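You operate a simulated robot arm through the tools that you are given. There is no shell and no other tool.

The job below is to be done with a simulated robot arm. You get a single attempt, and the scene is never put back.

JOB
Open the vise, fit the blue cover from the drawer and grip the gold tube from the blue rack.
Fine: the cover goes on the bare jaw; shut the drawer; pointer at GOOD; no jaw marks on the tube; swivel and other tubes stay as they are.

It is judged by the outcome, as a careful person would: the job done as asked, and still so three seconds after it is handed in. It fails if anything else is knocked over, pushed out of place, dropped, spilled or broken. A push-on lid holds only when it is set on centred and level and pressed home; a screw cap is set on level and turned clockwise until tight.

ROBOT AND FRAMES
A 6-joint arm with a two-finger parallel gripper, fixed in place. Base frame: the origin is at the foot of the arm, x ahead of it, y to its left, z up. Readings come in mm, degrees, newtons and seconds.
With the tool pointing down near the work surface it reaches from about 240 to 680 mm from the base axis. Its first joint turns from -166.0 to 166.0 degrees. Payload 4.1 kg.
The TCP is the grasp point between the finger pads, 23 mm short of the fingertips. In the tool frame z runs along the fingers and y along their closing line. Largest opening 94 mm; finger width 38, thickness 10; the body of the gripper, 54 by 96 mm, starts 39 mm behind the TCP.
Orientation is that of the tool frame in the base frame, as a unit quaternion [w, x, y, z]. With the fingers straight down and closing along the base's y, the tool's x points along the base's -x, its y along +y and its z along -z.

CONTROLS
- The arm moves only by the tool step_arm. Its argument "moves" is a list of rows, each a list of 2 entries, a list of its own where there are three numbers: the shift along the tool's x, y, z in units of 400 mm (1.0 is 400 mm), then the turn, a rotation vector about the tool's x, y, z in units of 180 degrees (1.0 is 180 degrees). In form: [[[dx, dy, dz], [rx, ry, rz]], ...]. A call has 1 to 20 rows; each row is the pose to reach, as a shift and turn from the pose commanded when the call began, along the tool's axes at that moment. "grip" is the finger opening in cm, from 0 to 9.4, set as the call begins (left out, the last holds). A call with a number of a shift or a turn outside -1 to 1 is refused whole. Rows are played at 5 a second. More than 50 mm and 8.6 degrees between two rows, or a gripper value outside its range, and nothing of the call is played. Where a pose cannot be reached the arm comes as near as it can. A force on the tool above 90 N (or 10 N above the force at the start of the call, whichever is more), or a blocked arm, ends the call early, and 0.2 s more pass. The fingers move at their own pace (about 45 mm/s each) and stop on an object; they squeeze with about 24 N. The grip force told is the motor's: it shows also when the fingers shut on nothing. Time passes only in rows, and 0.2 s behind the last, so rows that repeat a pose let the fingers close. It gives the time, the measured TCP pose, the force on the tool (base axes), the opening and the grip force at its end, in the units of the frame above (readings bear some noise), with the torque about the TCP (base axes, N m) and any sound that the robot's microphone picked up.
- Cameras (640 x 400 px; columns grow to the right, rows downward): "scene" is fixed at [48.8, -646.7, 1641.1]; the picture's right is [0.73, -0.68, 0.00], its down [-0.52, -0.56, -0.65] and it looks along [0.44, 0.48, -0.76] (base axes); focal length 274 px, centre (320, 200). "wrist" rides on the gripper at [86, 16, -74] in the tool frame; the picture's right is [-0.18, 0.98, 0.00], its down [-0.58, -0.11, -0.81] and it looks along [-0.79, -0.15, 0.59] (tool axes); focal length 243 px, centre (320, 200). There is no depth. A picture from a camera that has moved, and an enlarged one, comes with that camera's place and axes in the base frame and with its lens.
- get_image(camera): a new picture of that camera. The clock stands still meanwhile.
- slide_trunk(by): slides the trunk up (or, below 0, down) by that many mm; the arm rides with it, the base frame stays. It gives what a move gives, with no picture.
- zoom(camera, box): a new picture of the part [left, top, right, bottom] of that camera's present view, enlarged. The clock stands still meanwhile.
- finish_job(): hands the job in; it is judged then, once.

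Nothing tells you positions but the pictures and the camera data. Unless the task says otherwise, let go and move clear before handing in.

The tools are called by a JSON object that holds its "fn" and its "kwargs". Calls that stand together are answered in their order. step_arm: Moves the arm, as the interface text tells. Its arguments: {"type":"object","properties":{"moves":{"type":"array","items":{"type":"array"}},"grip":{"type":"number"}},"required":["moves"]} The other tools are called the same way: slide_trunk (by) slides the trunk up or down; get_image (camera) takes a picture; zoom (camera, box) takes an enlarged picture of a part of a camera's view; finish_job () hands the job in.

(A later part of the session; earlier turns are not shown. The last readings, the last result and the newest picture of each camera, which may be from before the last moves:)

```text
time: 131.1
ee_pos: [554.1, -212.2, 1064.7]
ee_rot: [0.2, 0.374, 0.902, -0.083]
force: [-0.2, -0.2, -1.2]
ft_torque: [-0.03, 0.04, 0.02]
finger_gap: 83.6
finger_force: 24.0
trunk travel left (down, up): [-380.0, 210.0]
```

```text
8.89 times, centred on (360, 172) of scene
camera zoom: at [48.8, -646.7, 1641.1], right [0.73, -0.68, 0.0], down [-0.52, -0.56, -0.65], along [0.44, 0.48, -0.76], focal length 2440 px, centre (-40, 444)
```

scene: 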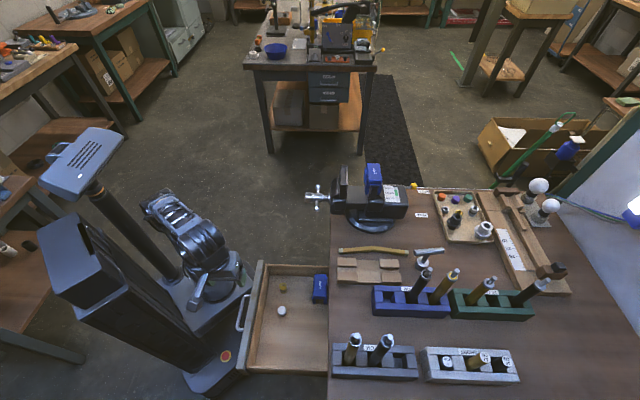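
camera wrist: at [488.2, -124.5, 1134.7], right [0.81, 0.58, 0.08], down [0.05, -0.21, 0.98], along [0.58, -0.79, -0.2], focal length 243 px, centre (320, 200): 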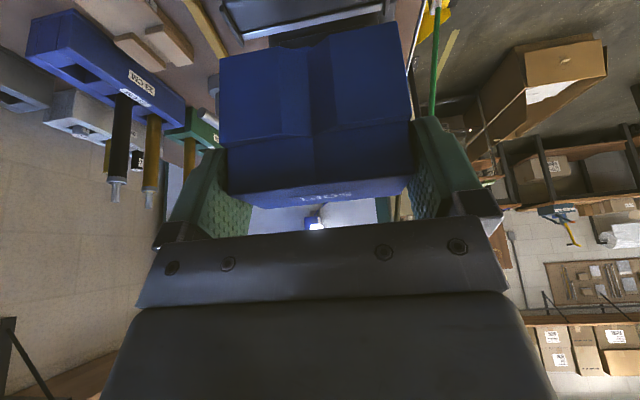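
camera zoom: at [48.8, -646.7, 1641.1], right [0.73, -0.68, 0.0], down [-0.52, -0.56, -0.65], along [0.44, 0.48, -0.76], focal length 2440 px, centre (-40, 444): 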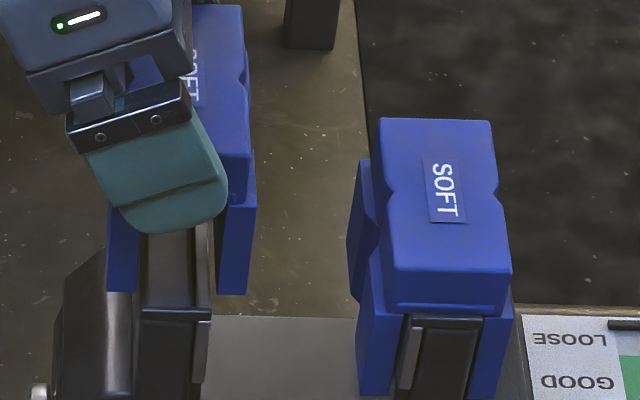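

Alignment looks right in both directions: slot centre 549 and the cap ends match the other cover. I'll lower the cover onto the jaw.

{"fn": "step_arm", "kwargs": {"moves": [[[0.0085, 0, 0.018], [0, 0, 0]], [[0.017, 0, 0.036], [0, 0, 0]], [[0.025, 0, 0.054], [0, 0, 0]], [[0.033, 0, 0.07], [0, 0, 0]], [[0.033, 0, 0.07], [0, 0, 0]]]}}

{"fn": "zoom", "kwargs": {"camera": "scene", "box": [338, 155, 383, 200]}}

```text
time: 132.3
ee_pos: [552.0, -212.0, 1034.5]
ee_rot: [0.2, 0.374, 0.902, -0.083]
force: [0.4, 0.1, -1.0]
ft_torque: [0.0, 0.01, 0.01]
finger_gap: 83.6
finger_force: 24.2
trunk travel left (down, up): [-380.0, 210.0]
```

```text
8.89 times, centred on (360, 178) of scene
camera zoom: at [48.8, -646.7, 1641.1], right [0.73, -0.68, 0.0], down [-0.52, -0.56, -0.65], along [0.44, 0.48, -0.76], focal length 2440 px, centre (-40, 400)
```

zoom: 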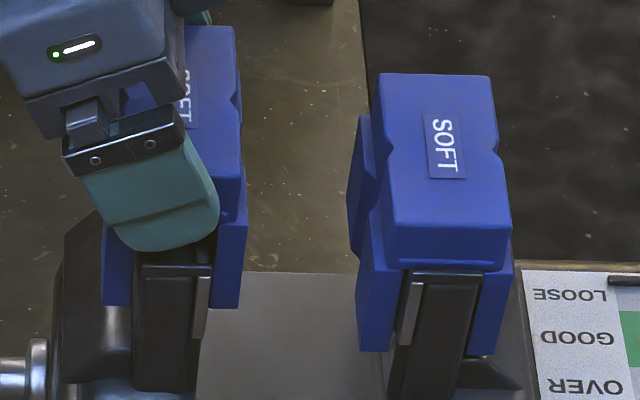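

{"fn": "step_arm", "kwargs": {"moves": [[[0.003, 0, 0.0068], [0, 0, 0]], [[0.0055, 0, 0.0136], [0, 0, 0]], [[0.0075, 0, 0.0185], [0, 0, 0]], [[0.0075, 0, 0.0185], [0, 0, 0]]]}}

{"fn": "zoom", "kwargs": {"camera": "scene", "box": [338, 155, 383, 200]}}

```text
time: 133.3
ee_pos: [553.1, -211.8, 1027.7]
ee_rot: [0.201, 0.375, 0.901, -0.085]
force: [1.4, -0.7, 7.7]
ft_torque: [-0.04, 0.1, 0.07]
finger_gap: 83.5
finger_force: 24.2
trunk travel left (down, up): [-380.0, 210.0]
```

```text
8.89 times, centred on (360, 178) of scene
camera zoom: at [48.8, -646.7, 1641.1], right [0.73, -0.68, 0.0], down [-0.52, -0.56, -0.65], along [0.44, 0.48, -0.76], focal length 2440 px, centre (-40, 400)
```

zoom: 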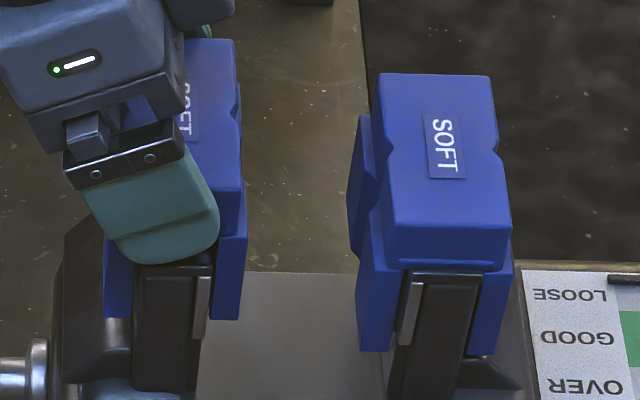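

The fingertips now touch the jaw's end lips, as expected, with the legs engaged about 30 mm. I'll open just slightly so the cover slides down, still guided between the fingers.

{"fn": "step_arm", "kwargs": {"moves": [[[-0.001, 0, -0.003], [0, 0, 0]], [[-0.001, 0, -0.003], [0, 0, 0]], [[-0.001, 0, -0.003], [0, 0, 0]], [[-0.001, 0, -0.003], [0, 0, 0]]], "grip": 8.7}}

{"fn": "zoom", "kwargs": {"camera": "scene", "box": [338, 155, 383, 200]}}

{"fn": "get_image", "kwargs": {"camera": "wrist"}}

```text
time: 134.3
ee_pos: [553.1, -212.4, 1028.6]
ee_rot: [0.2, 0.373, 0.902, -0.083]
force: [-1.0, 1.0, 2.1]
ft_torque: [0.11, -0.05, 0.04]
finger_gap: 87.5
finger_force: 1.1
trunk travel left (down, up): [-380.0, 210.0]
```

```text
8.89 times, centred on (360, 178) of scene
camera zoom: at [48.8, -646.7, 1641.1], right [0.73, -0.68, 0.0], down [-0.52, -0.56, -0.65], along [0.44, 0.48, -0.76], focal length 2440 px, centre (-40, 400)
```

zoom: 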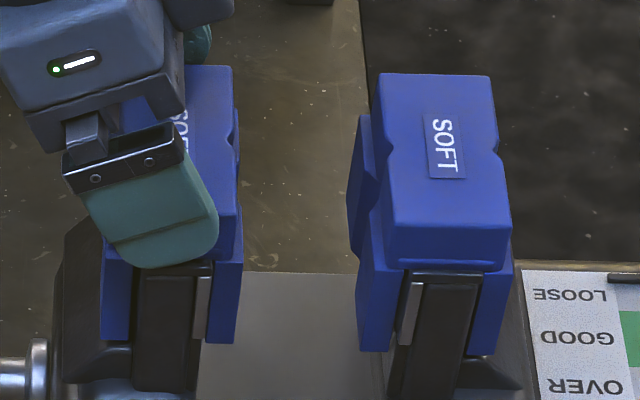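

```text
taken
camera wrist: at [486.6, -122.5, 1057.9], right [0.81, 0.58, 0.08], down [0.06, -0.21, 0.98], along [0.58, -0.79, -0.2], focal length 243 px, centre (320, 200)
```

wrist: 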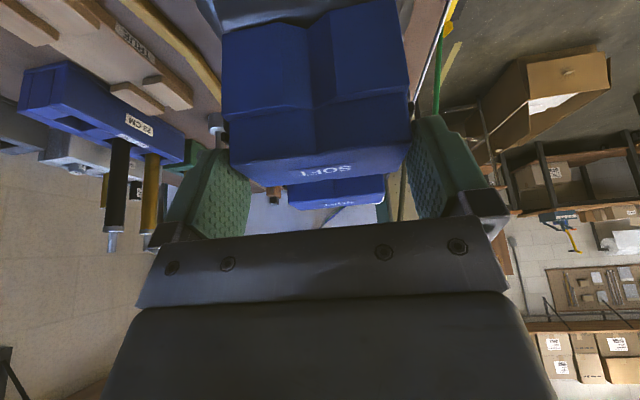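

The cover dropped to almost the same level as the other one. I'll lift clear, then press its top home with closed fingers.

{"fn": "step_arm", "kwargs": {"moves": [[[-0.015, 0, -0.033], [0, 0, 0]], [[-0.04, 0, -0.085], [0, 0, 0]], [[-0.0635, 0, -0.136], [0, 0, 0]], [[-0.0635, 0, -0.136], [0, 0, 0]]], "grip": 9.0}}

{"fn": "zoom", "kwargs": {"camera": "scene", "box": [338, 155, 383, 200]}}

{"fn": "zoom", "kwargs": {"camera": "wrist", "box": [180, 0, 460, 220]}}

```text
time: 135.3
ee_pos: [553.1, -212.0, 1088.8]
ee_rot: [0.2, 0.374, 0.902, -0.082]
force: [0.6, -0.1, -0.1]
ft_torque: [0.03, -0.01, 0.01]
finger_gap: 89.9
finger_force: 0.0
trunk travel left (down, up): [-380.0, 210.0]
```

```text
8.89 times, centred on (360, 178) of scene
camera zoom: at [48.8, -646.7, 1641.1], right [0.73, -0.68, 0.0], down [-0.52, -0.56, -0.65], along [0.44, 0.48, -0.76], focal length 2440 px, centre (-40, 400)
```

zoom: 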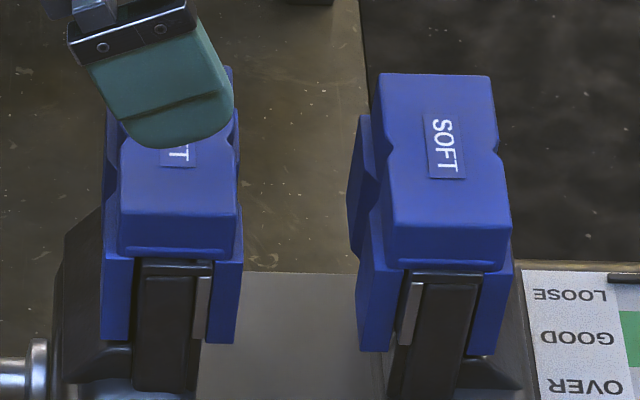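

```text
1.82 times, centred on (320, 110) of wrist
camera zoom: at [486.7, -122.4, 1118.2], right [0.81, 0.58, 0.08], down [0.06, -0.21, 0.98], along [0.58, -0.79, -0.2], focal length 441 px, centre (320, 364)
```

zoom: 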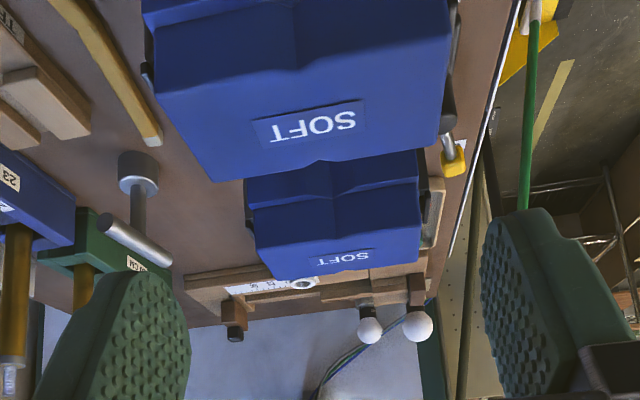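

Both covers now look seated the same way. I'll press down on the centre of the new cover's top to make sure it's home.

{"fn": "step_arm", "kwargs": {"moves": [[[-0.02, 0, 0.01], [0, 0, 0]], [[-0.02, 0, 0.01], [0, 0, 0]], [[-0.02, 0, 0.01], [0, 0, 0]], [[-0.02, 0, 0.01], [0, 0, 0]], [[-0.005, 0, 0.05], [0, 0, 0]], [[0.0154, 0, 0.092], [0, 0, 0]], [[0.0154, 0, 0.092], [0, 0, 0]]], "grip": 0}}

{"fn": "step_arm", "kwargs": {"moves": [[[0.0042, 0, 0.009], [0, 0, 0]], [[0.0085, 0, 0.018], [0, 0, 0]], [[0.0127, 0, 0.027], [0, 0, 0]], [[0.017, 0, 0.036], [0, 0, 0]], [[0.017, 0, 0.036], [0, 0, 0]]]}}

{"fn": "zoom", "kwargs": {"camera": "scene", "box": [338, 155, 383, 200]}}

```text
time: 136.9
ee_pos: [560.1, -218.5, 1050.6]
ee_rot: [0.201, 0.374, 0.902, -0.083]
force: [-0.4, 0.6, -0.2]
ft_torque: [0.0, -0.02, -0.01]
finger_gap: 0.0
finger_force: 23.9
trunk travel left (down, up): [-380.0, 210.0]
```

```text
time: 138.1
ee_pos: [559.1, -218.9, 1046.4]
ee_rot: [0.211, 0.374, 0.899, -0.084]
force: [4.7, -0.8, 54.1]
ft_torque: [0.17, 0.11, 0.08]
finger_gap: 0.0
finger_force: 23.9
trunk travel left (down, up): [-380.0, 210.0]
```

```text
8.89 times, centred on (360, 178) of scene
camera zoom: at [48.8, -646.7, 1641.1], right [0.73, -0.68, 0.0], down [-0.52, -0.56, -0.65], along [0.44, 0.48, -0.76], focal length 2440 px, centre (-40, 400)
```

zoom: 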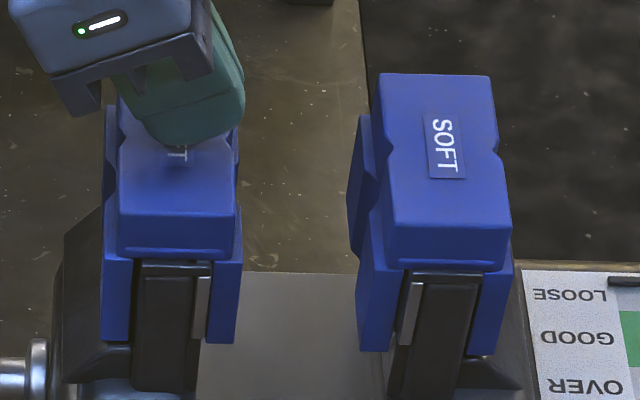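

{"fn": "step_arm", "kwargs": {"moves": [[[-0.02, 0, -0.045], [0, 0, 0]], [[-0.06, 0, -0.13], [0, 0, 0]], [[-0.1, 0, -0.22], [0, 0, 0]], [[-0.05, 0, -0.33], [0, 0, 0]], [[0, 0, -0.42], [0, 0, 0]], [[0, 0, -0.42], [0, 0, 0]]]}}

{"fn": "zoom", "kwargs": {"camera": "scene", "box": [345, 160, 385, 200]}}

{"fn": "get_image", "kwargs": {"camera": "wrist"}}

{"fn": "get_image", "kwargs": {"camera": "scene"}}

```text
time: 139.5
ee_pos: [511.5, -167.1, 1188.5]
ee_rot: [0.2, 0.374, 0.902, -0.082]
force: [0.2, 0.2, -0.5]
ft_torque: [-0.02, 0.0, -0.02]
finger_gap: 0.2
finger_force: 24.1
trunk travel left (down, up): [-380.0, 210.0]
```

```text
10.00 times, centred on (365, 180) of scene
camera zoom: at [48.8, -646.7, 1641.1], right [0.73, -0.68, 0.0], down [-0.52, -0.56, -0.65], along [0.44, 0.48, -0.76], focal length 2745 px, centre (-130, 400)
```

zoom: 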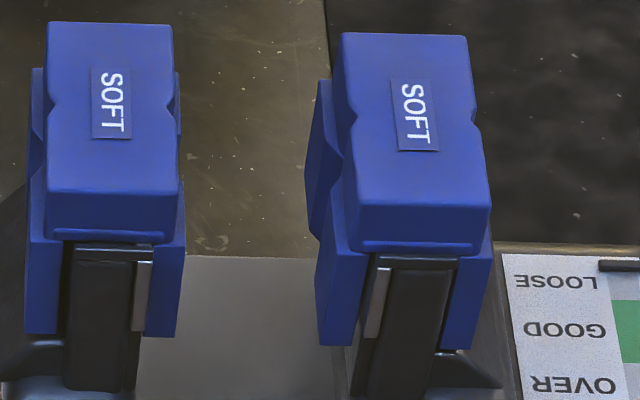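

```text
taken
camera wrist: at [444.6, -78.3, 1218.9], right [0.81, 0.58, 0.08], down [0.05, -0.21, 0.98], along [0.58, -0.79, -0.2], focal length 243 px, centre (320, 200)
```

wrist: 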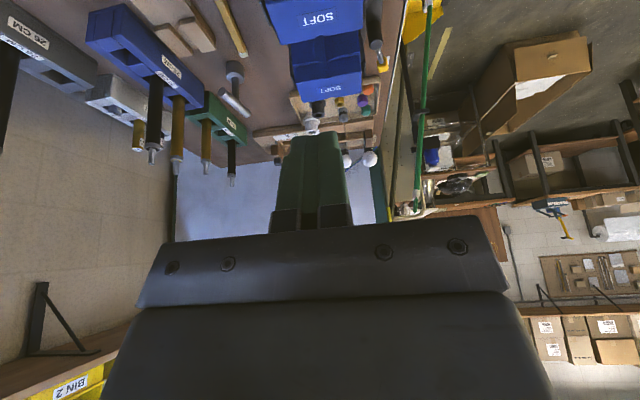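

```text
taken
```

scene: 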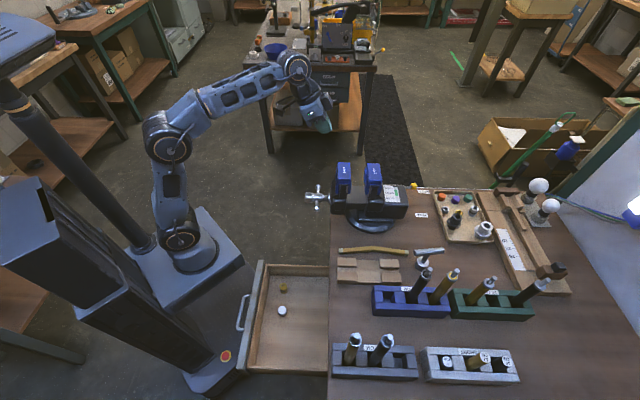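

Both covers sit identically. Next I shut the drawer: move over it, reorient the gripper and lower the trunk.

{"fn": "step_arm", "kwargs": {"moves": [[[0.0283, -0.0764, -0.0132], [-0.009, 0.0091, -0.041]], [[0.0566, -0.1527, -0.0264], [-0.0181, 0.0182, -0.082]], [[0.085, -0.2291, -0.0397], [-0.0271, 0.0273, -0.123]], [[0.1133, -0.3054, -0.0529], [-0.0362, 0.0364, -0.1639]], [[0.1416, -0.3818, -0.0661], [-0.0452, 0.0455, -0.2049]], [[0.1699, -0.4582, -0.0793], [-0.0543, 0.0546, -0.2459]], [[0.1982, -0.5345, -0.0925], [-0.0633, 0.0637, -0.2869]], [[0.2265, -0.6109, -0.1057], [-0.0723, 0.0728, -0.3279]], [[0.2549, -0.6872, -0.119], [-0.0814, 0.0819, -0.3689]], [[0.2832, -0.7636, -0.1322], [-0.0904, 0.091, -0.4098]], [[0.3115, -0.8399, -0.1454], [-0.0995, 0.1001, -0.4508]], [[0.3398, -0.9163, -0.1586], [-0.1085, 0.1092, -0.4918]], [[0.3398, -0.9163, -0.1586], [-0.1085, 0.1092, -0.4918]]], "grip": 4.4}}

{"fn": "get_image", "kwargs": {"camera": "scene"}}

```text
time: 142.3
ee_pos: [145.1, -321.3, 1188.5]
ee_rot: [-0.001, -0.383, 0.924, -0.001]
force: [0.0, 0.0, 0.8]
ft_torque: [-0.01, -0.01, 0.02]
finger_gap: 44.0
finger_force: 0.1
trunk travel left (down, up): [-380.0, 210.0]
```

```text
taken
```

scene: 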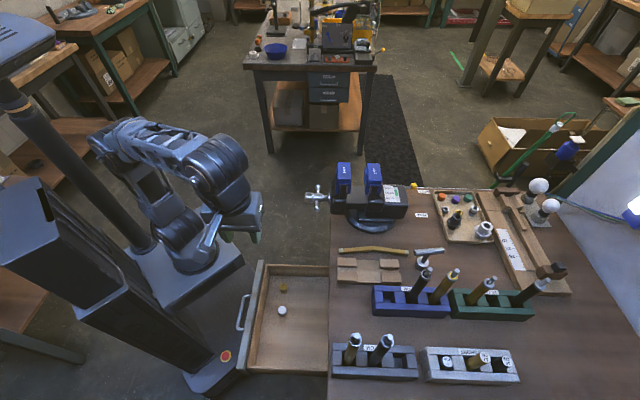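

{"fn": "slide_trunk", "kwargs": {"by": -380}}

{"fn": "get_image", "kwargs": {"camera": "wrist"}}

{"fn": "zoom", "kwargs": {"camera": "scene", "box": [200, 240, 340, 380]}}

```text
time: 146.0
ee_pos: [144.9, -320.0, 807.8]
ee_rot: [-0.001, -0.383, 0.924, 0.0]
force: [0.9, -0.9, 0.3]
ft_torque: [-0.01, -0.01, 0.02]
finger_gap: 44.1
finger_force: 0.0
trunk travel left (down, up): [0.0, 590.0]
```

```text
taken
camera wrist: at [72.0, -370.0, 882.5], right [-0.56, 0.83, 0.0], down [0.49, 0.34, 0.81], along [0.66, 0.45, -0.59], focal length 243 px, centre (320, 200)
```

wrist: 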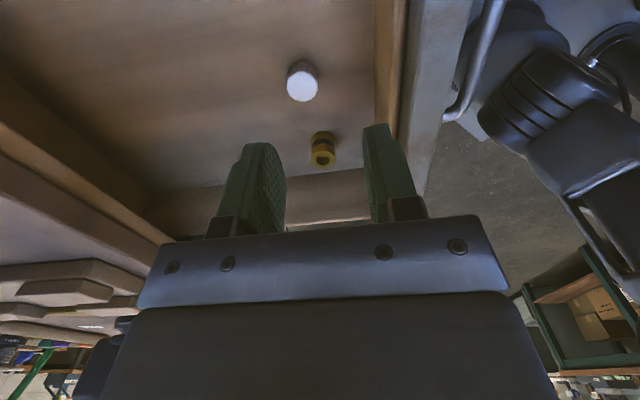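

```text
2.86 times, centred on (270, 310) of scene
camera zoom: at [48.8, -646.7, 1641.1], right [0.73, -0.68, 0.0], down [-0.52, -0.56, -0.65], along [0.44, 0.48, -0.76], focal length 784 px, centre (463, -114)
```

zoom: 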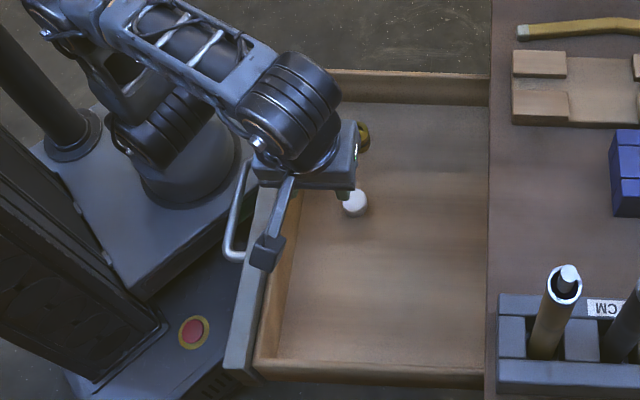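

The panel is at n≈254–277. I'll straddle it from above again and grip it.

{"fn": "step_arm", "kwargs": {"moves": [[[0, 0.08, 0], [0, 0, 0]], [[0, 0.157, 0], [0, 0, 0]], [[0, 0.157, 0.06], [0, 0, 0]], [[0, 0.157, 0.114], [0, 0, 0]], [[0, 0.157, 0.114], [0, 0, 0]]]}}

{"fn": "get_image", "kwargs": {"camera": "wrist"}}

```text
time: 147.2
ee_pos: [100.5, -276.6, 762.3]
ee_rot: [-0.001, -0.383, 0.924, 0.0]
force: [0.5, -0.2, 0.2]
ft_torque: [-0.02, 0.02, 0.0]
finger_gap: 43.9
finger_force: 0.2
trunk travel left (down, up): [0.0, 590.0]
```

```text
taken
camera wrist: at [27.2, -324.9, 837.0], right [-0.56, 0.83, 0.0], down [0.49, 0.34, 0.81], along [0.66, 0.45, -0.59], focal length 243 px, centre (320, 200)
```

wrist: 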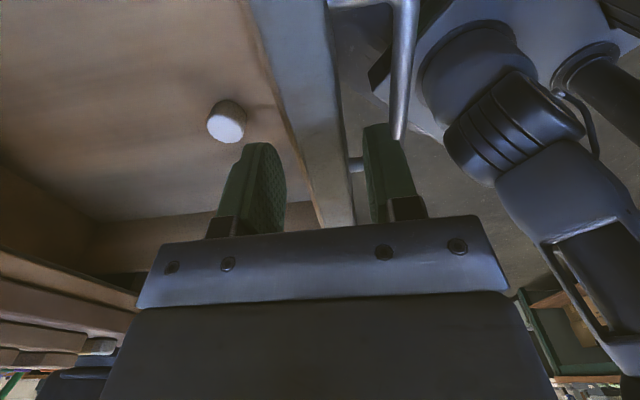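

Positioned correctly. I'll grip the panel and push the drawer in.

{"fn": "step_arm", "kwargs": {"moves": [[[0, 0, 0], [0, 0, 0]], [[0, 0, 0], [0, 0, 0]], [[0, 0, 0], [0, 0, 0]]], "grip": 1}}

{"fn": "step_arm", "kwargs": {"moves": [[[0, -0.05, 0], [0, 0, 0]], [[0, -0.12, 0], [0, 0, 0]], [[0, -0.2, 0], [0, 0, 0]], [[0, -0.28, 0], [0, 0, 0]], [[0, -0.36, 0], [0, 0, 0]], [[0, -0.44, 0], [0, 0, 0]], [[0, -0.5, 0], [0, 0, 0]], [[0, -0.5, 0], [0, 0, 0]]]}}

{"fn": "zoom", "kwargs": {"camera": "scene", "box": [240, 240, 380, 380]}}

```text
time: 148.0
ee_pos: [99.4, -275.3, 763.0]
ee_rot: [-0.002, -0.382, 0.924, 0.0]
force: [0.7, -0.3, -1.4]
ft_torque: [-0.12, -0.04, -0.05]
finger_gap: 21.9
finger_force: 45.2
trunk travel left (down, up): [0.0, 590.0]
```

```text
time: 149.8
ee_pos: [242.6, -418.9, 761.8]
ee_rot: [-0.001, -0.383, 0.924, 0.0]
force: [3.3, 1.8, -0.8]
ft_torque: [-0.43, 0.13, -0.19]
finger_gap: 21.6
finger_force: 45.0
trunk travel left (down, up): [0.0, 590.0]
```

```text
2.86 times, centred on (310, 310) of scene
camera zoom: at [48.8, -646.7, 1641.1], right [0.73, -0.68, 0.0], down [-0.52, -0.56, -0.65], along [0.44, 0.48, -0.76], focal length 784 px, centre (349, -114)
```

zoom: 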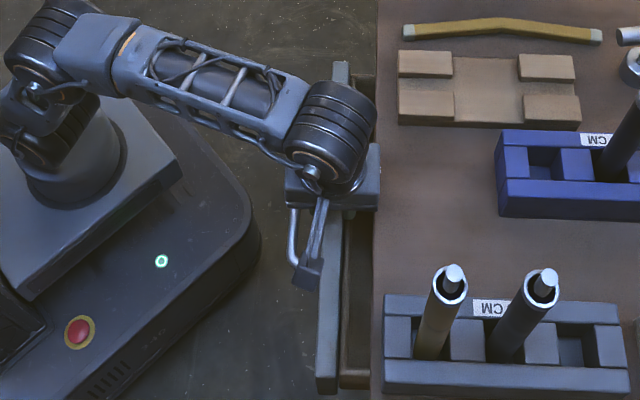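

{"fn": "step_arm", "kwargs": {"moves": [[[0, -0.012, 0], [0, 0, 0]], [[0, -0.022, 0], [0, 0, 0]], [[0, -0.022, 0], [0, 0, 0]]]}}

{"fn": "step_arm", "kwargs": {"moves": [[[0, 0, 0], [0, 0, 0]], [[0, 0, 0], [0, 0, 0]], [[0, 0, -0.04], [0, 0, 0]], [[0, 0, -0.1], [0, 0, 0]], [[0, 0.08, -0.13], [0, 0, 0]], [[0, 0.18, -0.14], [0, 0, 0]], [[0, 0.25, -0.14], [0, 0, 0]], [[0, 0.25, -0.14], [0, 0, 0]]], "grip": 2.9}}

{"fn": "get_image", "kwargs": {"camera": "wrist"}}

{"fn": "zoom", "kwargs": {"camera": "scene", "box": [240, 240, 380, 380]}}

```text
time: 150.6
ee_pos: [249.2, -423.4, 762.2]
ee_rot: [-0.002, -0.383, 0.924, 0.0]
force: [2.4, 3.4, -3.0]
ft_torque: [-0.2, 0.19, -0.12]
finger_gap: 22.0
finger_force: 45.4
trunk travel left (down, up): [0.0, 590.0]
```

```text
time: 152.4
ee_pos: [176.5, -353.0, 817.9]
ee_rot: [-0.001, -0.382, 0.924, 0.0]
force: [0.2, 0.1, -0.4]
ft_torque: [0.03, -0.01, -0.01]
finger_gap: 28.9
finger_force: 0.0
trunk travel left (down, up): [0.0, 590.0]
```

```text
taken
camera wrist: at [103.9, -402.0, 893.1], right [-0.56, 0.83, 0.0], down [0.49, 0.34, 0.81], along [0.66, 0.45, -0.59], focal length 243 px, centre (320, 200)
```

wrist: 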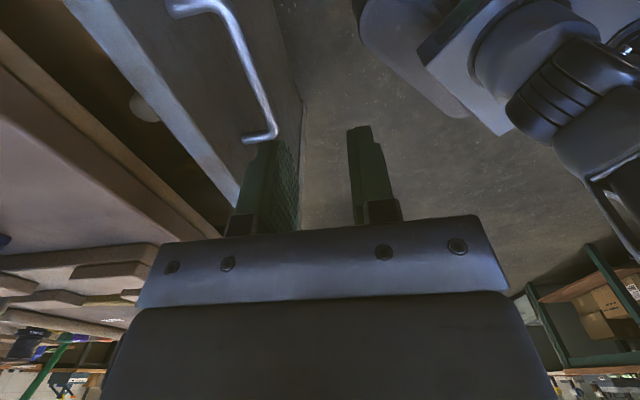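

```text
2.86 times, centred on (310, 310) of scene
camera zoom: at [48.8, -646.7, 1641.1], right [0.73, -0.68, 0.0], down [-0.52, -0.56, -0.65], along [0.44, 0.48, -0.76], focal length 784 px, centre (349, -114)
```

zoom: 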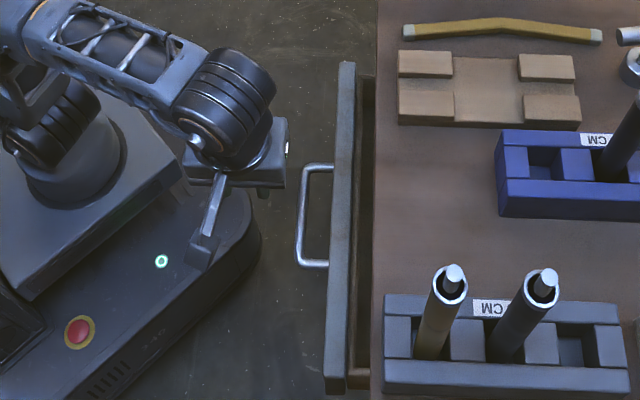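

The drawer is nearly shut, with about 47 mm left. I'll finish by gripping the handle bar at the 45° tilt as before and pushing.

{"fn": "step_arm", "kwargs": {"moves": [[[0, -0.002, 0.03], [0.042, 0, 0]], [[0, -0.004, 0.06], [0.084, 0, 0]], [[0, -0.007, 0.09], [0.125, 0, 0]], [[0, -0.01, 0.12], [0.167, 0, 0]], [[0, -0.012, 0.155], [0.208, 0, 0]], [[0, -0.015, 0.1925], [0.25, 0, 0]], [[0, -0.015, 0.1925], [0.25, 0, 0]]]}}

{"fn": "zoom", "kwargs": {"camera": "wrist", "box": [200, 0, 440, 220]}}

```text
time: 154.0
ee_pos: [181.4, -357.4, 741.5]
ee_rot: [0.146, -0.354, 0.853, -0.355]
force: [0.4, -0.1, -0.1]
ft_torque: [0.01, 0.01, 0.01]
finger_gap: 29.0
finger_force: 0.0
trunk travel left (down, up): [0.0, 590.0]
```

```text
1.82 times, centred on (320, 110) of wrist
camera zoom: at [74.5, -372.9, 782.5], right [-0.36, 0.62, -0.7], down [0.06, 0.76, 0.64], along [0.93, 0.19, -0.31], focal length 441 px, centre (320, 364)
```

zoom: 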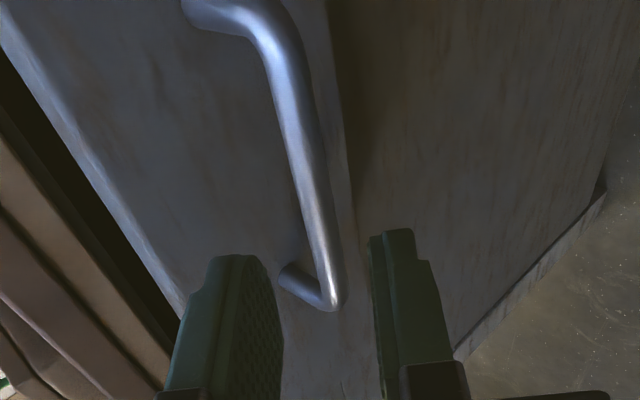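

{"fn": "step_arm", "kwargs": {"moves": [[[0, -0.002, 0.05], [0, 0, 0]], [[0, -0.0044, 0.1], [0, 0, 0]], [[0, -0.0044, 0.139], [0, 0, 0]], [[0, -0.0044, 0.139], [0, 0, 0]]]}}

{"fn": "step_arm", "kwargs": {"moves": [[[0, 0, 0], [0, 0, 0]], [[0, 0, 0], [0, 0, 0]], [[0, 0, 0], [0, 0, 0]]], "grip": 0.4}}

{"fn": "zoom", "kwargs": {"camera": "wrist", "box": [200, 0, 440, 220]}}

```text
time: 155.0
ee_pos: [211.1, -387.8, 704.5]
ee_rot: [0.145, -0.354, 0.854, -0.354]
force: [-0.5, 0.6, -0.4]
ft_torque: [-0.03, 0.0, 0.02]
finger_gap: 28.9
finger_force: 0.0
trunk travel left (down, up): [0.0, 590.0]
```

```text
time: 155.8
ee_pos: [209.7, -387.5, 704.5]
ee_rot: [0.146, -0.354, 0.853, -0.354]
force: [-0.3, -0.9, 3.5]
ft_torque: [-0.59, 0.52, 0.93]
finger_gap: 11.7
finger_force: 44.3
trunk travel left (down, up): [0.0, 590.0]
```

```text
1.82 times, centred on (320, 110) of wrist
camera zoom: at [103.5, -401.8, 745.2], right [-0.36, 0.62, -0.7], down [0.06, 0.76, 0.64], along [0.93, 0.19, -0.32], focal length 441 px, centre (320, 364)
```

zoom: 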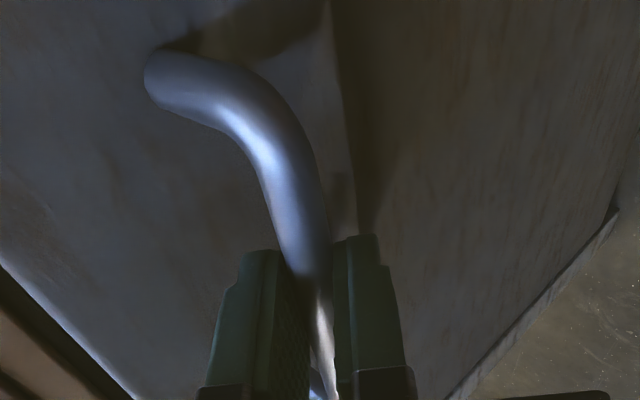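

{"fn": "step_arm", "kwargs": {"moves": [[[0, -0.02, 0.02], [0, 0, 0]], [[0, -0.045, 0.045], [0, 0, 0]], [[0, -0.07, 0.07], [0, 0, 0]], [[0, -0.09, 0.09], [0, 0, 0]], [[0, -0.103, 0.103], [0, 0, 0]], [[0, -0.11, 0.11], [0, 0, 0]], [[0, -0.114, 0.114], [0, 0, 0]], [[0, -0.114, 0.114], [0, 0, 0]]]}}

{"fn": "zoom", "kwargs": {"camera": "scene", "box": [270, 240, 370, 380]}}

```text
time: 157.6
ee_pos: [253.6, -428.1, 702.8]
ee_rot: [0.145, -0.354, 0.855, -0.351]
force: [-55.9, 51.2, -2.9]
ft_torque: [-0.08, 0.95, 1.27]
finger_gap: 11.7
finger_force: 44.6
trunk travel left (down, up): [0.0, 590.0]
```

```text
2.86 times, centred on (320, 310) of scene
camera zoom: at [48.8, -646.7, 1641.1], right [0.73, -0.68, 0.0], down [-0.52, -0.56, -0.65], along [0.44, 0.48, -0.76], focal length 784 px, centre (320, -114)
```

zoom: 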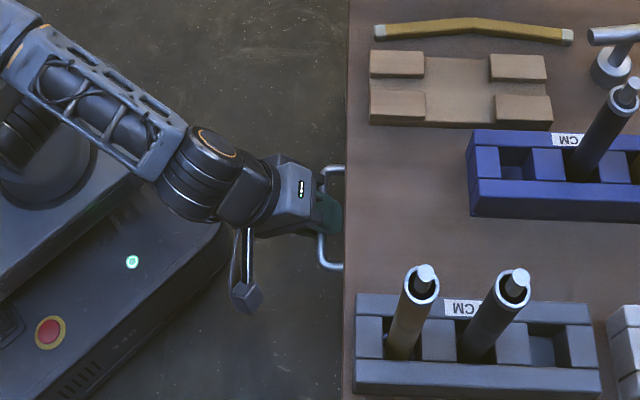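

The drawer is fully shut against its stop. I'll release the handle and back off.

{"fn": "step_arm", "kwargs": {"moves": [[[0, 0.008, -0.008], [0, 0, 0]], [[0, 0.008, -0.008], [0, 0, 0]], [[0, 0.008, -0.008], [0, 0, 0]], [[0, 0.008, -0.06], [0, 0, 0]], [[0, 0.008, -0.13], [0, 0, 0]], [[0, 0.008, -0.2], [0, 0, 0]], [[0, 0.008, -0.2], [0, 0, 0]]], "grip": 2.6}}

{"fn": "zoom", "kwargs": {"camera": "scene", "box": [270, 240, 370, 380]}}

{"fn": "get_image", "kwargs": {"camera": "wrist"}}

```text
time: 159.2
ee_pos: [215.2, -391.4, 757.6]
ee_rot: [0.145, -0.354, 0.853, -0.354]
force: [0.7, 0.2, 0.1]
ft_torque: [-0.04, 0.0, -0.01]
finger_gap: 26.2
finger_force: 0.0
trunk travel left (down, up): [0.0, 590.0]
```

```text
2.86 times, centred on (320, 310) of scene
camera zoom: at [48.8, -646.7, 1641.1], right [0.73, -0.68, 0.0], down [-0.52, -0.56, -0.65], along [0.44, 0.48, -0.76], focal length 784 px, centre (320, -114)
```

zoom: 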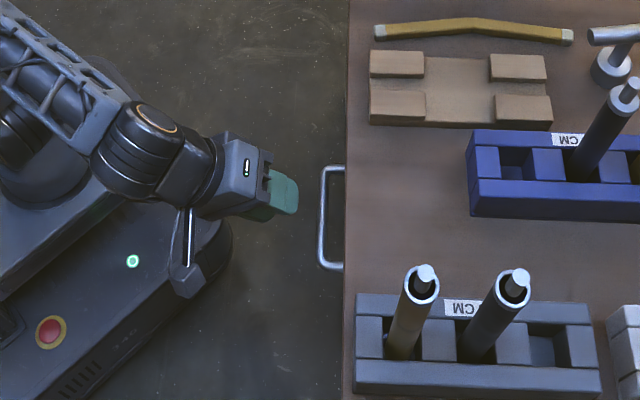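

```text
taken
camera wrist: at [107.6, -405.5, 798.3], right [-0.36, 0.62, -0.7], down [0.06, 0.76, 0.65], along [0.93, 0.19, -0.31], focal length 243 px, centre (320, 200)
```

wrist: 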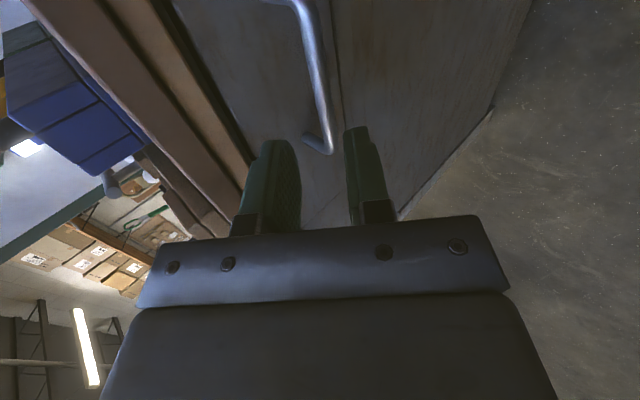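

The drawer is shut. Now the tube: the gold one in the blue rack stands at about n 807, u −115, its ring at z≈1002 and the threaded stud up to ≈1040. The black tube sits 65 mm in front of it. I'll raise the trunk, set a radial, slightly tilted tool and test the reach up high.

{"fn": "slide_trunk", "kwargs": {"by": 590}}

{"fn": "step_arm", "kwargs": {"moves": [[[-0.0094, -0.0119, 0.0267], [-0.0055, 0.0092, 0.0446]], [[-0.0188, -0.0238, 0.0533], [-0.011, 0.0185, 0.0892]], [[-0.0281, -0.0358, 0.08], [-0.0166, 0.0277, 0.1338]], [[-0.0375, -0.0477, 0.1067], [-0.0221, 0.037, 0.1784]], [[-0.0469, -0.0596, 0.1333], [-0.0276, 0.0462, 0.223]], [[-0.0563, -0.0715, 0.16], [-0.0331, 0.0555, 0.2677]], [[-0.0656, -0.0834, 0.1867], [-0.0386, 0.0647, 0.3123]], [[-0.075, -0.0953, 0.2133], [-0.0441, 0.0739, 0.3569]], [[-0.0844, -0.1073, 0.24], [-0.0497, 0.0832, 0.4015]], [[-0.0938, -0.1192, 0.2667], [-0.0552, 0.0924, 0.4461]], [[-0.1031, -0.1311, 0.2933], [-0.0607, 0.1017, 0.4907]], [[-0.1125, -0.143, 0.32], [-0.0662, 0.1109, 0.5353]], [[-0.1125, -0.143, 0.32], [-0.0662, 0.1109, 0.5353]]]}}

{"fn": "get_image", "kwargs": {"camera": "scene"}}

{"fn": "get_image", "kwargs": {"camera": "wrist"}}

```text
refused: 590 is not a number from -400 to 400
```

```text
time: 160.8
ee_pos: [273.9, -418.0, 738.0]
ee_rot: [0.185, 0.096, 0.949, -0.238]
force: [-54.2, 49.1, 17.3]
ft_torque: [-0.33, -0.11, -0.68]
finger_gap: 16.5
finger_force: 0.0
trunk travel left (down, up): [0.0, 590.0]
stopped in row 7: the force on the tool passed its limit at 105 N (the readings are from after the stop); the commanded pose is now the measured one
```

```text
taken
```

scene: 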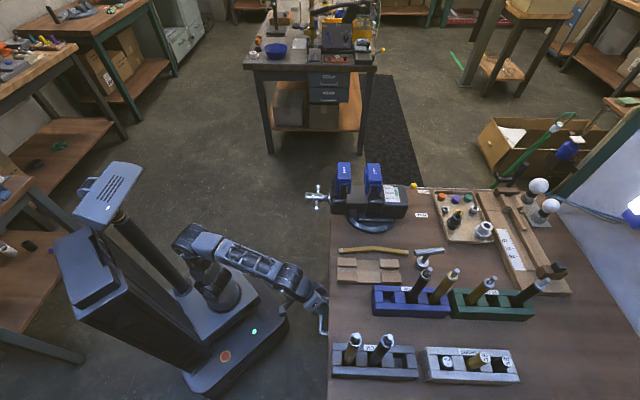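

```text
taken
camera wrist: at [175.9, -359.2, 757.6], right [0.43, 0.84, -0.33], down [0.25, 0.24, 0.94], along [0.86, -0.49, -0.11], focal length 243 px, centre (320, 200)
```

wrist: 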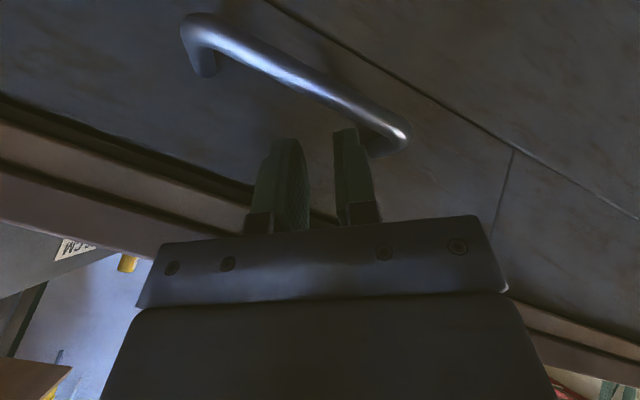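

My mistake: the trunk lift was refused (400 mm maximum per call) and the arm then moved too low and pressed against the bench edge and drawer front until it stopped. I'll back straight out along the tool axis and check that nothing shifted.

{"fn": "step_arm", "kwargs": {"moves": [[[0, 0, -0.03], [0, 0, 0]], [[0, 0, -0.1], [0, 0, 0]], [[0, 0, -0.2], [0, 0, 0]], [[0, 0, -0.3], [0, 0, 0]], [[0, 0, -0.3], [0, 0, 0]]]}}

{"fn": "get_image", "kwargs": {"camera": "scene"}}

{"fn": "zoom", "kwargs": {"camera": "scene", "box": [290, 230, 420, 390]}}

```text
time: 162.0
ee_pos: [242.9, -362.9, 831.1]
ee_rot: [0.186, 0.094, 0.949, -0.237]
force: [0.6, 0.2, -0.4]
ft_torque: [-0.02, 0.03, 0.0]
finger_gap: 26.1
finger_force: 0.1
trunk travel left (down, up): [0.0, 590.0]
```

```text
taken
```

scene: 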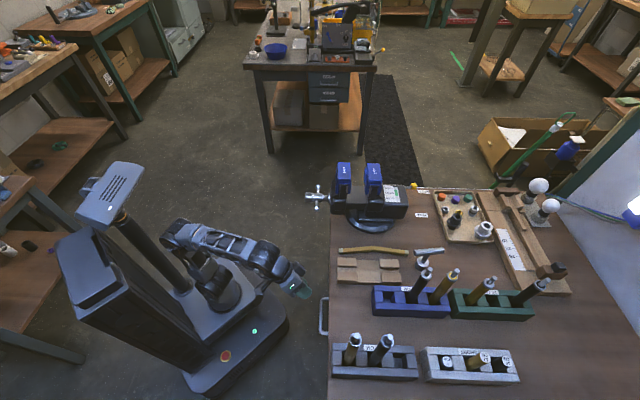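

```text
2.50 times, centred on (355, 310) of scene
camera zoom: at [48.8, -646.7, 1641.1], right [0.73, -0.68, 0.0], down [-0.52, -0.56, -0.65], along [0.44, 0.48, -0.76], focal length 686 px, centre (232, -75)
```

zoom: 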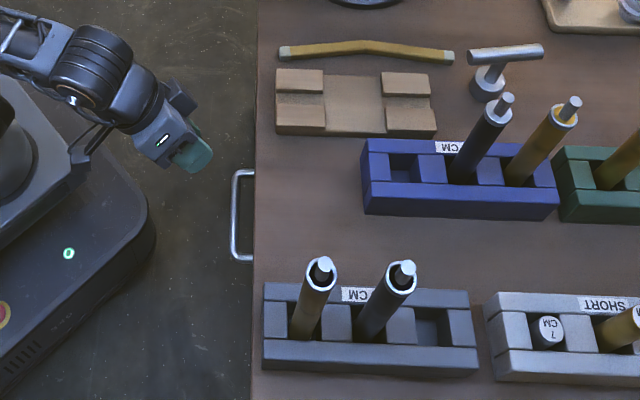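

Nothing moved and the drawer is still shut. Now I raise the trunk properly.

{"fn": "slide_trunk", "kwargs": {"by": 400}}

{"fn": "slide_trunk", "kwargs": {"by": 150}}

```text
time: 165.8
ee_pos: [241.7, -363.5, 1232.3]
ee_rot: [0.187, 0.095, 0.949, -0.237]
force: [0.0, 0.7, -1.0]
ft_torque: [0.0, 0.0, 0.02]
finger_gap: 25.8
finger_force: 0.0
trunk travel left (down, up): [-400.0, 190.0]
```

```text
time: 167.5
ee_pos: [241.8, -364.4, 1382.0]
ee_rot: [0.186, 0.094, 0.949, -0.235]
force: [-0.3, -0.5, -0.1]
ft_torque: [-0.01, 0.03, 0.0]
finger_gap: 26.1
finger_force: 0.1
trunk travel left (down, up): [-550.0, 40.0]
```

{"fn": "step_arm", "kwargs": {"moves": [[[-0.0463, -0.0278, 0.0713], [-0.0038, 0.006, 0.0299]], [[-0.0925, -0.0555, 0.1426], [-0.0077, 0.012, 0.0599]], [[-0.1388, -0.0833, 0.2139], [-0.0115, 0.0181, 0.0898]], [[-0.185, -0.111, 0.2853], [-0.0154, 0.0241, 0.1197]], [[-0.2313, -0.1388, 0.3566], [-0.0192, 0.0301, 0.1496]], [[-0.2775, -0.1665, 0.4279], [-0.023, 0.0361, 0.1796]], [[-0.3238, -0.1943, 0.4992], [-0.0269, 0.0422, 0.2095]], [[-0.37, -0.222, 0.5705], [-0.0307, 0.0482, 0.2394]], [[-0.37, -0.222, 0.5705], [-0.0307, 0.0482, 0.2394]]], "grip": 4.6}}

{"fn": "get_image", "kwargs": {"camera": "scene"}}

{"fn": "get_image", "kwargs": {"camera": "wrist"}}

```text
time: 169.5
ee_pos: [410.5, -542.4, 1275.9]
ee_rot: [0.193, 0.446, 0.869, -0.098]
force: [0.1, 0.5, 0.3]
ft_torque: [0.02, 0.01, -0.02]
finger_gap: 45.7
finger_force: 0.0
out of reach, approached as far as the arm can: row 8, 9
trunk travel left (down, up): [-550.0, 40.0]
```

```text
taken
```

scene: 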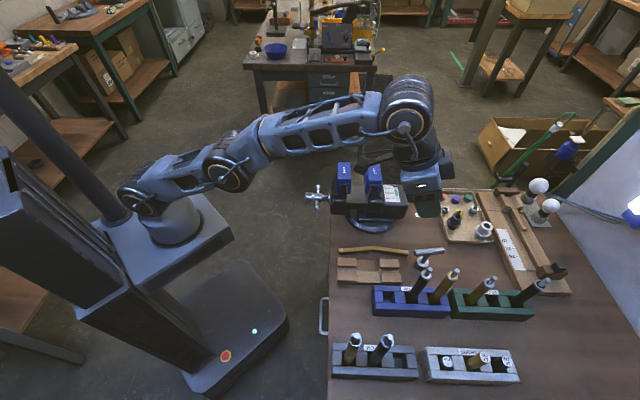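

```text
taken
camera wrist: at [358.9, -443.5, 1306.3], right [0.89, 0.44, 0.08], down [0.02, -0.21, 0.98], along [0.45, -0.87, -0.2], focal length 243 px, centre (320, 200)
```

wrist: 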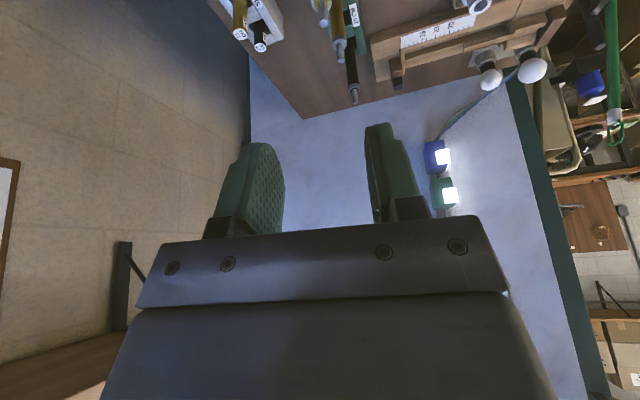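

The arm's limit there is about r≈680 at this height. The tube will need a roughly 50° tilt over the black tube, gripping the stud. The tube must also stand by itself in the vise while I tighten, so I'll first partly close the jaws to a snug gap. Moving back to the vise handle.

{"fn": "step_arm", "kwargs": {"moves": [[[0.0645, 0.0579, -0.0301], [-0.0009, 0.0114, -0.0042]], [[0.129, 0.1158, -0.0602], [-0.0018, 0.0228, -0.0084]], [[0.1935, 0.1738, -0.0903], [-0.0027, 0.0342, -0.0126]], [[0.258, 0.2317, -0.1203], [-0.0035, 0.0456, -0.0168]], [[0.3225, 0.2896, -0.1504], [-0.0044, 0.057, -0.021]], [[0.387, 0.3475, -0.1805], [-0.0053, 0.0684, -0.0252]], [[0.4515, 0.4054, -0.2106], [-0.0062, 0.0798, -0.0293]], [[0.516, 0.4633, -0.2407], [-0.0071, 0.0912, -0.0335]], [[0.5805, 0.5213, -0.2708], [-0.008, 0.1026, -0.0377]], [[0.645, 0.5792, -0.3008], [-0.0088, 0.114, -0.0419]], [[0.7095, 0.6371, -0.3309], [-0.0097, 0.1254, -0.0461]], [[0.774, 0.695, -0.361], [-0.0106, 0.1368, -0.0503]], [[0.774, 0.695, -0.361], [-0.0106, 0.1368, -0.0503]]], "grip": 9}}

{"fn": "get_image", "kwargs": {"camera": "scene"}}

{"fn": "zoom", "kwargs": {"camera": "scene", "box": [300, 155, 410, 225]}}

```text
time: 172.3
ee_pos: [434.5, -102.9, 1277.8]
ee_rot: [0.003, 0.382, 0.924, -0.002]
force: [-0.5, -0.7, 0.0]
ft_torque: [-0.01, 0.0, -0.03]
finger_gap: 90.4
finger_force: 0.2
trunk travel left (down, up): [-550.0, 40.0]
```

```text
taken
```

scene: 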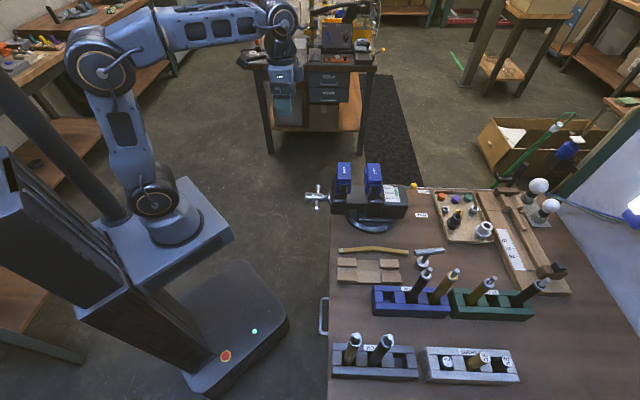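

```text
5.71 times, centred on (355, 190) of scene
camera zoom: at [48.8, -646.7, 1641.1], right [0.73, -0.68, 0.0], down [-0.52, -0.56, -0.65], along [0.44, 0.48, -0.76], focal length 1568 px, centre (120, 257)
```

zoom: 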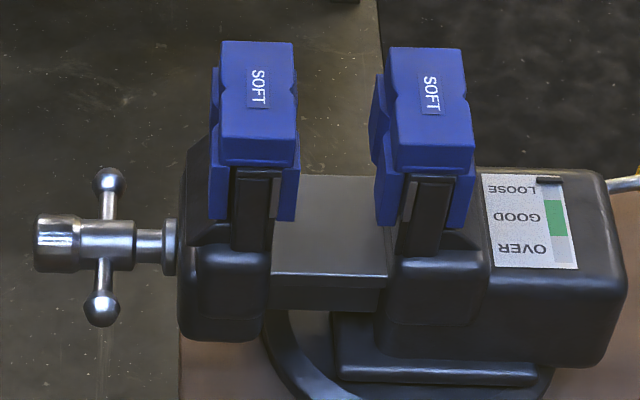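

The covers look good and the T-bar is horizontal. I'll lower the trunk and set up for turning the screw clockwise (tighten).

{"fn": "slide_trunk", "kwargs": {"by": -370}}

{"fn": "step_arm", "kwargs": {"moves": [[[0, 0.001, 0.006], [0, -0.0417, 0]], [[0, 0.002, 0.012], [0, -0.0833, 0]], [[-0.002, 0.003, 0.018], [0, -0.125, 0]], [[-0.004, 0.005, 0.025], [0, -0.1667, 0]], [[-0.006, 0.006, 0.031], [0, -0.2083, 0]], [[-0.008, 0.007, 0.037], [0, -0.25, 0]], [[-0.01, 0.008, 0.043], [0, -0.2917, 0]], [[-0.012, 0.009, 0.049], [0, -0.3333, 0]], [[-0.014, 0.01, 0.055], [0, -0.375, 0]], [[-0.016, 0.011, 0.062], [0, -0.4167, 0]], [[-0.018, 0.012, 0.068], [0, -0.4583, 0]], [[-0.02, 0.014, 0.074], [0, -0.5, 0]], [[-0.02, 0.014, 0.074], [0, -0.5, 0]]]}}

{"fn": "zoom", "kwargs": {"camera": "scene", "box": [260, 150, 420, 250]}}

```text
time: 175.9
ee_pos: [436.1, -104.2, 905.4]
ee_rot: [0.003, 0.384, 0.923, -0.002]
force: [-0.1, 0.1, 0.3]
ft_torque: [0.05, 0.02, -0.02]
finger_gap: 90.0
finger_force: 0.1
trunk travel left (down, up): [-180.0, 410.0]
```

```text
time: 178.7
ee_pos: [444.3, -105.7, 876.0]
ee_rot: [0.656, 0.268, 0.651, -0.272]
force: [-0.4, -0.3, -0.2]
ft_torque: [-0.01, 0.0, 0.0]
finger_gap: 89.6
finger_force: 0.1
trunk travel left (down, up): [-180.0, 410.0]
```

```text
4.00 times, centred on (340, 200) of scene
camera zoom: at [48.8, -646.7, 1641.1], right [0.73, -0.68, 0.0], down [-0.52, -0.56, -0.65], along [0.44, 0.48, -0.76], focal length 1098 px, centre (240, 200)
```

zoom: 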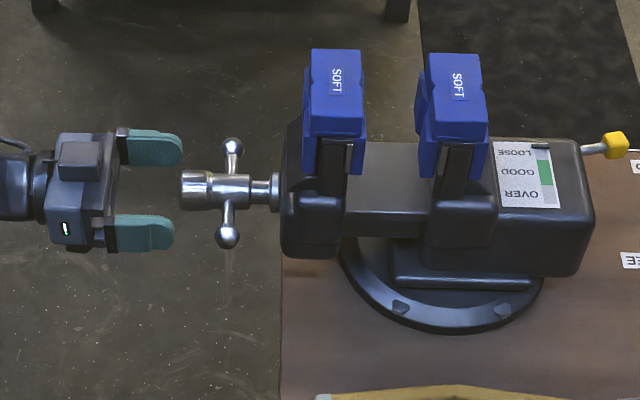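

Horizontal and on-axis. Rolling by −270° in two calls to get the full tightening range.

{"fn": "step_arm", "kwargs": {"moves": [[[0, 0, 0], [0, 0, -0.045]], [[0, 0, 0], [0, 0, -0.09]], [[0, 0, 0], [0, 0, -0.135]], [[0, 0, 0], [0, 0, -0.18]], [[0, 0, 0], [0, 0, -0.225]], [[0, 0, 0], [0, 0, -0.27]], [[0, 0, 0], [0, 0, -0.315]], [[0, 0, 0], [0, 0, -0.36]], [[0, 0, 0], [0, 0, -0.405]], [[0, 0, 0], [0, 0, -0.45]], [[0, 0, 0], [0, 0, -0.495]], [[0, 0, 0], [0, 0, -0.54]], [[0, 0, 0], [0, 0, -0.585]], [[0, 0, 0], [0, 0, -0.63]], [[0, 0, 0], [0, 0, -0.675]], [[0, 0, 0], [0, 0, -0.72]], [[0, 0, 0], [0, 0, -0.765]], [[0, 0, 0], [0, 0, -0.81]], [[0, 0, 0], [0, 0, -0.855]], [[0, 0, 0], [0, 0, -0.9]]]}}

{"fn": "step_arm", "kwargs": {"moves": [[[0, 0, 0], [0, 0, -0.045]], [[0, 0, 0], [0, 0, -0.09]], [[0, 0, 0], [0, 0, -0.135]], [[0, 0, 0], [0, 0, -0.18]], [[0, 0, 0], [0, 0, -0.225]], [[0, 0, 0], [0, 0, -0.27]], [[0, 0, 0], [0, 0, -0.315]], [[0, 0, 0], [0, 0, -0.36]], [[0, 0, 0], [0, 0, -0.405]], [[0, 0, 0], [0, 0, -0.45]], [[0, 0, 0], [0, 0, -0.495]], [[0, 0, 0], [0, 0, -0.54]], [[0, 0, 0], [0, 0, -0.585]], [[0, 0, 0], [0, 0, -0.6]], [[0, 0, 0], [0, 0, -0.6]]]}}

{"fn": "zoom", "kwargs": {"camera": "scene", "box": [260, 150, 420, 250]}}

{"fn": "get_image", "kwargs": {"camera": "wrist"}}

```text
time: 182.9
ee_pos: [445.6, -105.7, 876.4]
ee_rot: [0.167, 0.602, -0.366, 0.689]
force: [-1.1, -0.5, 0.2]
ft_torque: [-0.01, 0.02, 0.02]
finger_gap: 90.1
finger_force: 0.0
trunk travel left (down, up): [-180.0, 410.0]
```

```text
time: 186.1
ee_pos: [446.3, -105.1, 875.7]
ee_rot: [0.656, 0.651, 0.27, 0.271]
force: [-0.5, 0.7, 0.1]
ft_torque: [0.02, -0.03, 0.0]
finger_gap: 89.9
finger_force: 0.0
trunk travel left (down, up): [-180.0, 410.0]
```

```text
4.00 times, centred on (340, 200) of scene
camera zoom: at [48.8, -646.7, 1641.1], right [0.73, -0.68, 0.0], down [-0.52, -0.56, -0.65], along [0.44, 0.48, -0.76], focal length 1098 px, centre (240, 200)
```

zoom: 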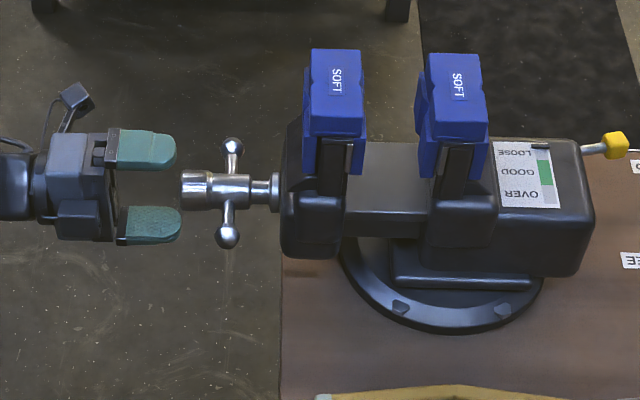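

```text
taken
camera wrist: at [453.6, 8.6, 891.8], right [-0.13, -0.12, 0.98], down [-0.98, 0.16, -0.11], along [-0.14, -0.98, -0.14], focal length 243 px, centre (320, 200)
```

wrist: 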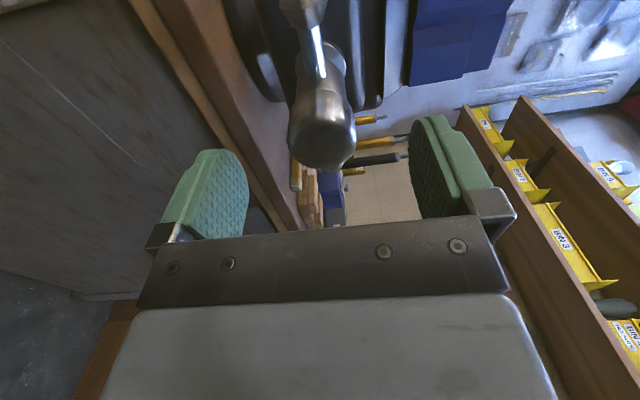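

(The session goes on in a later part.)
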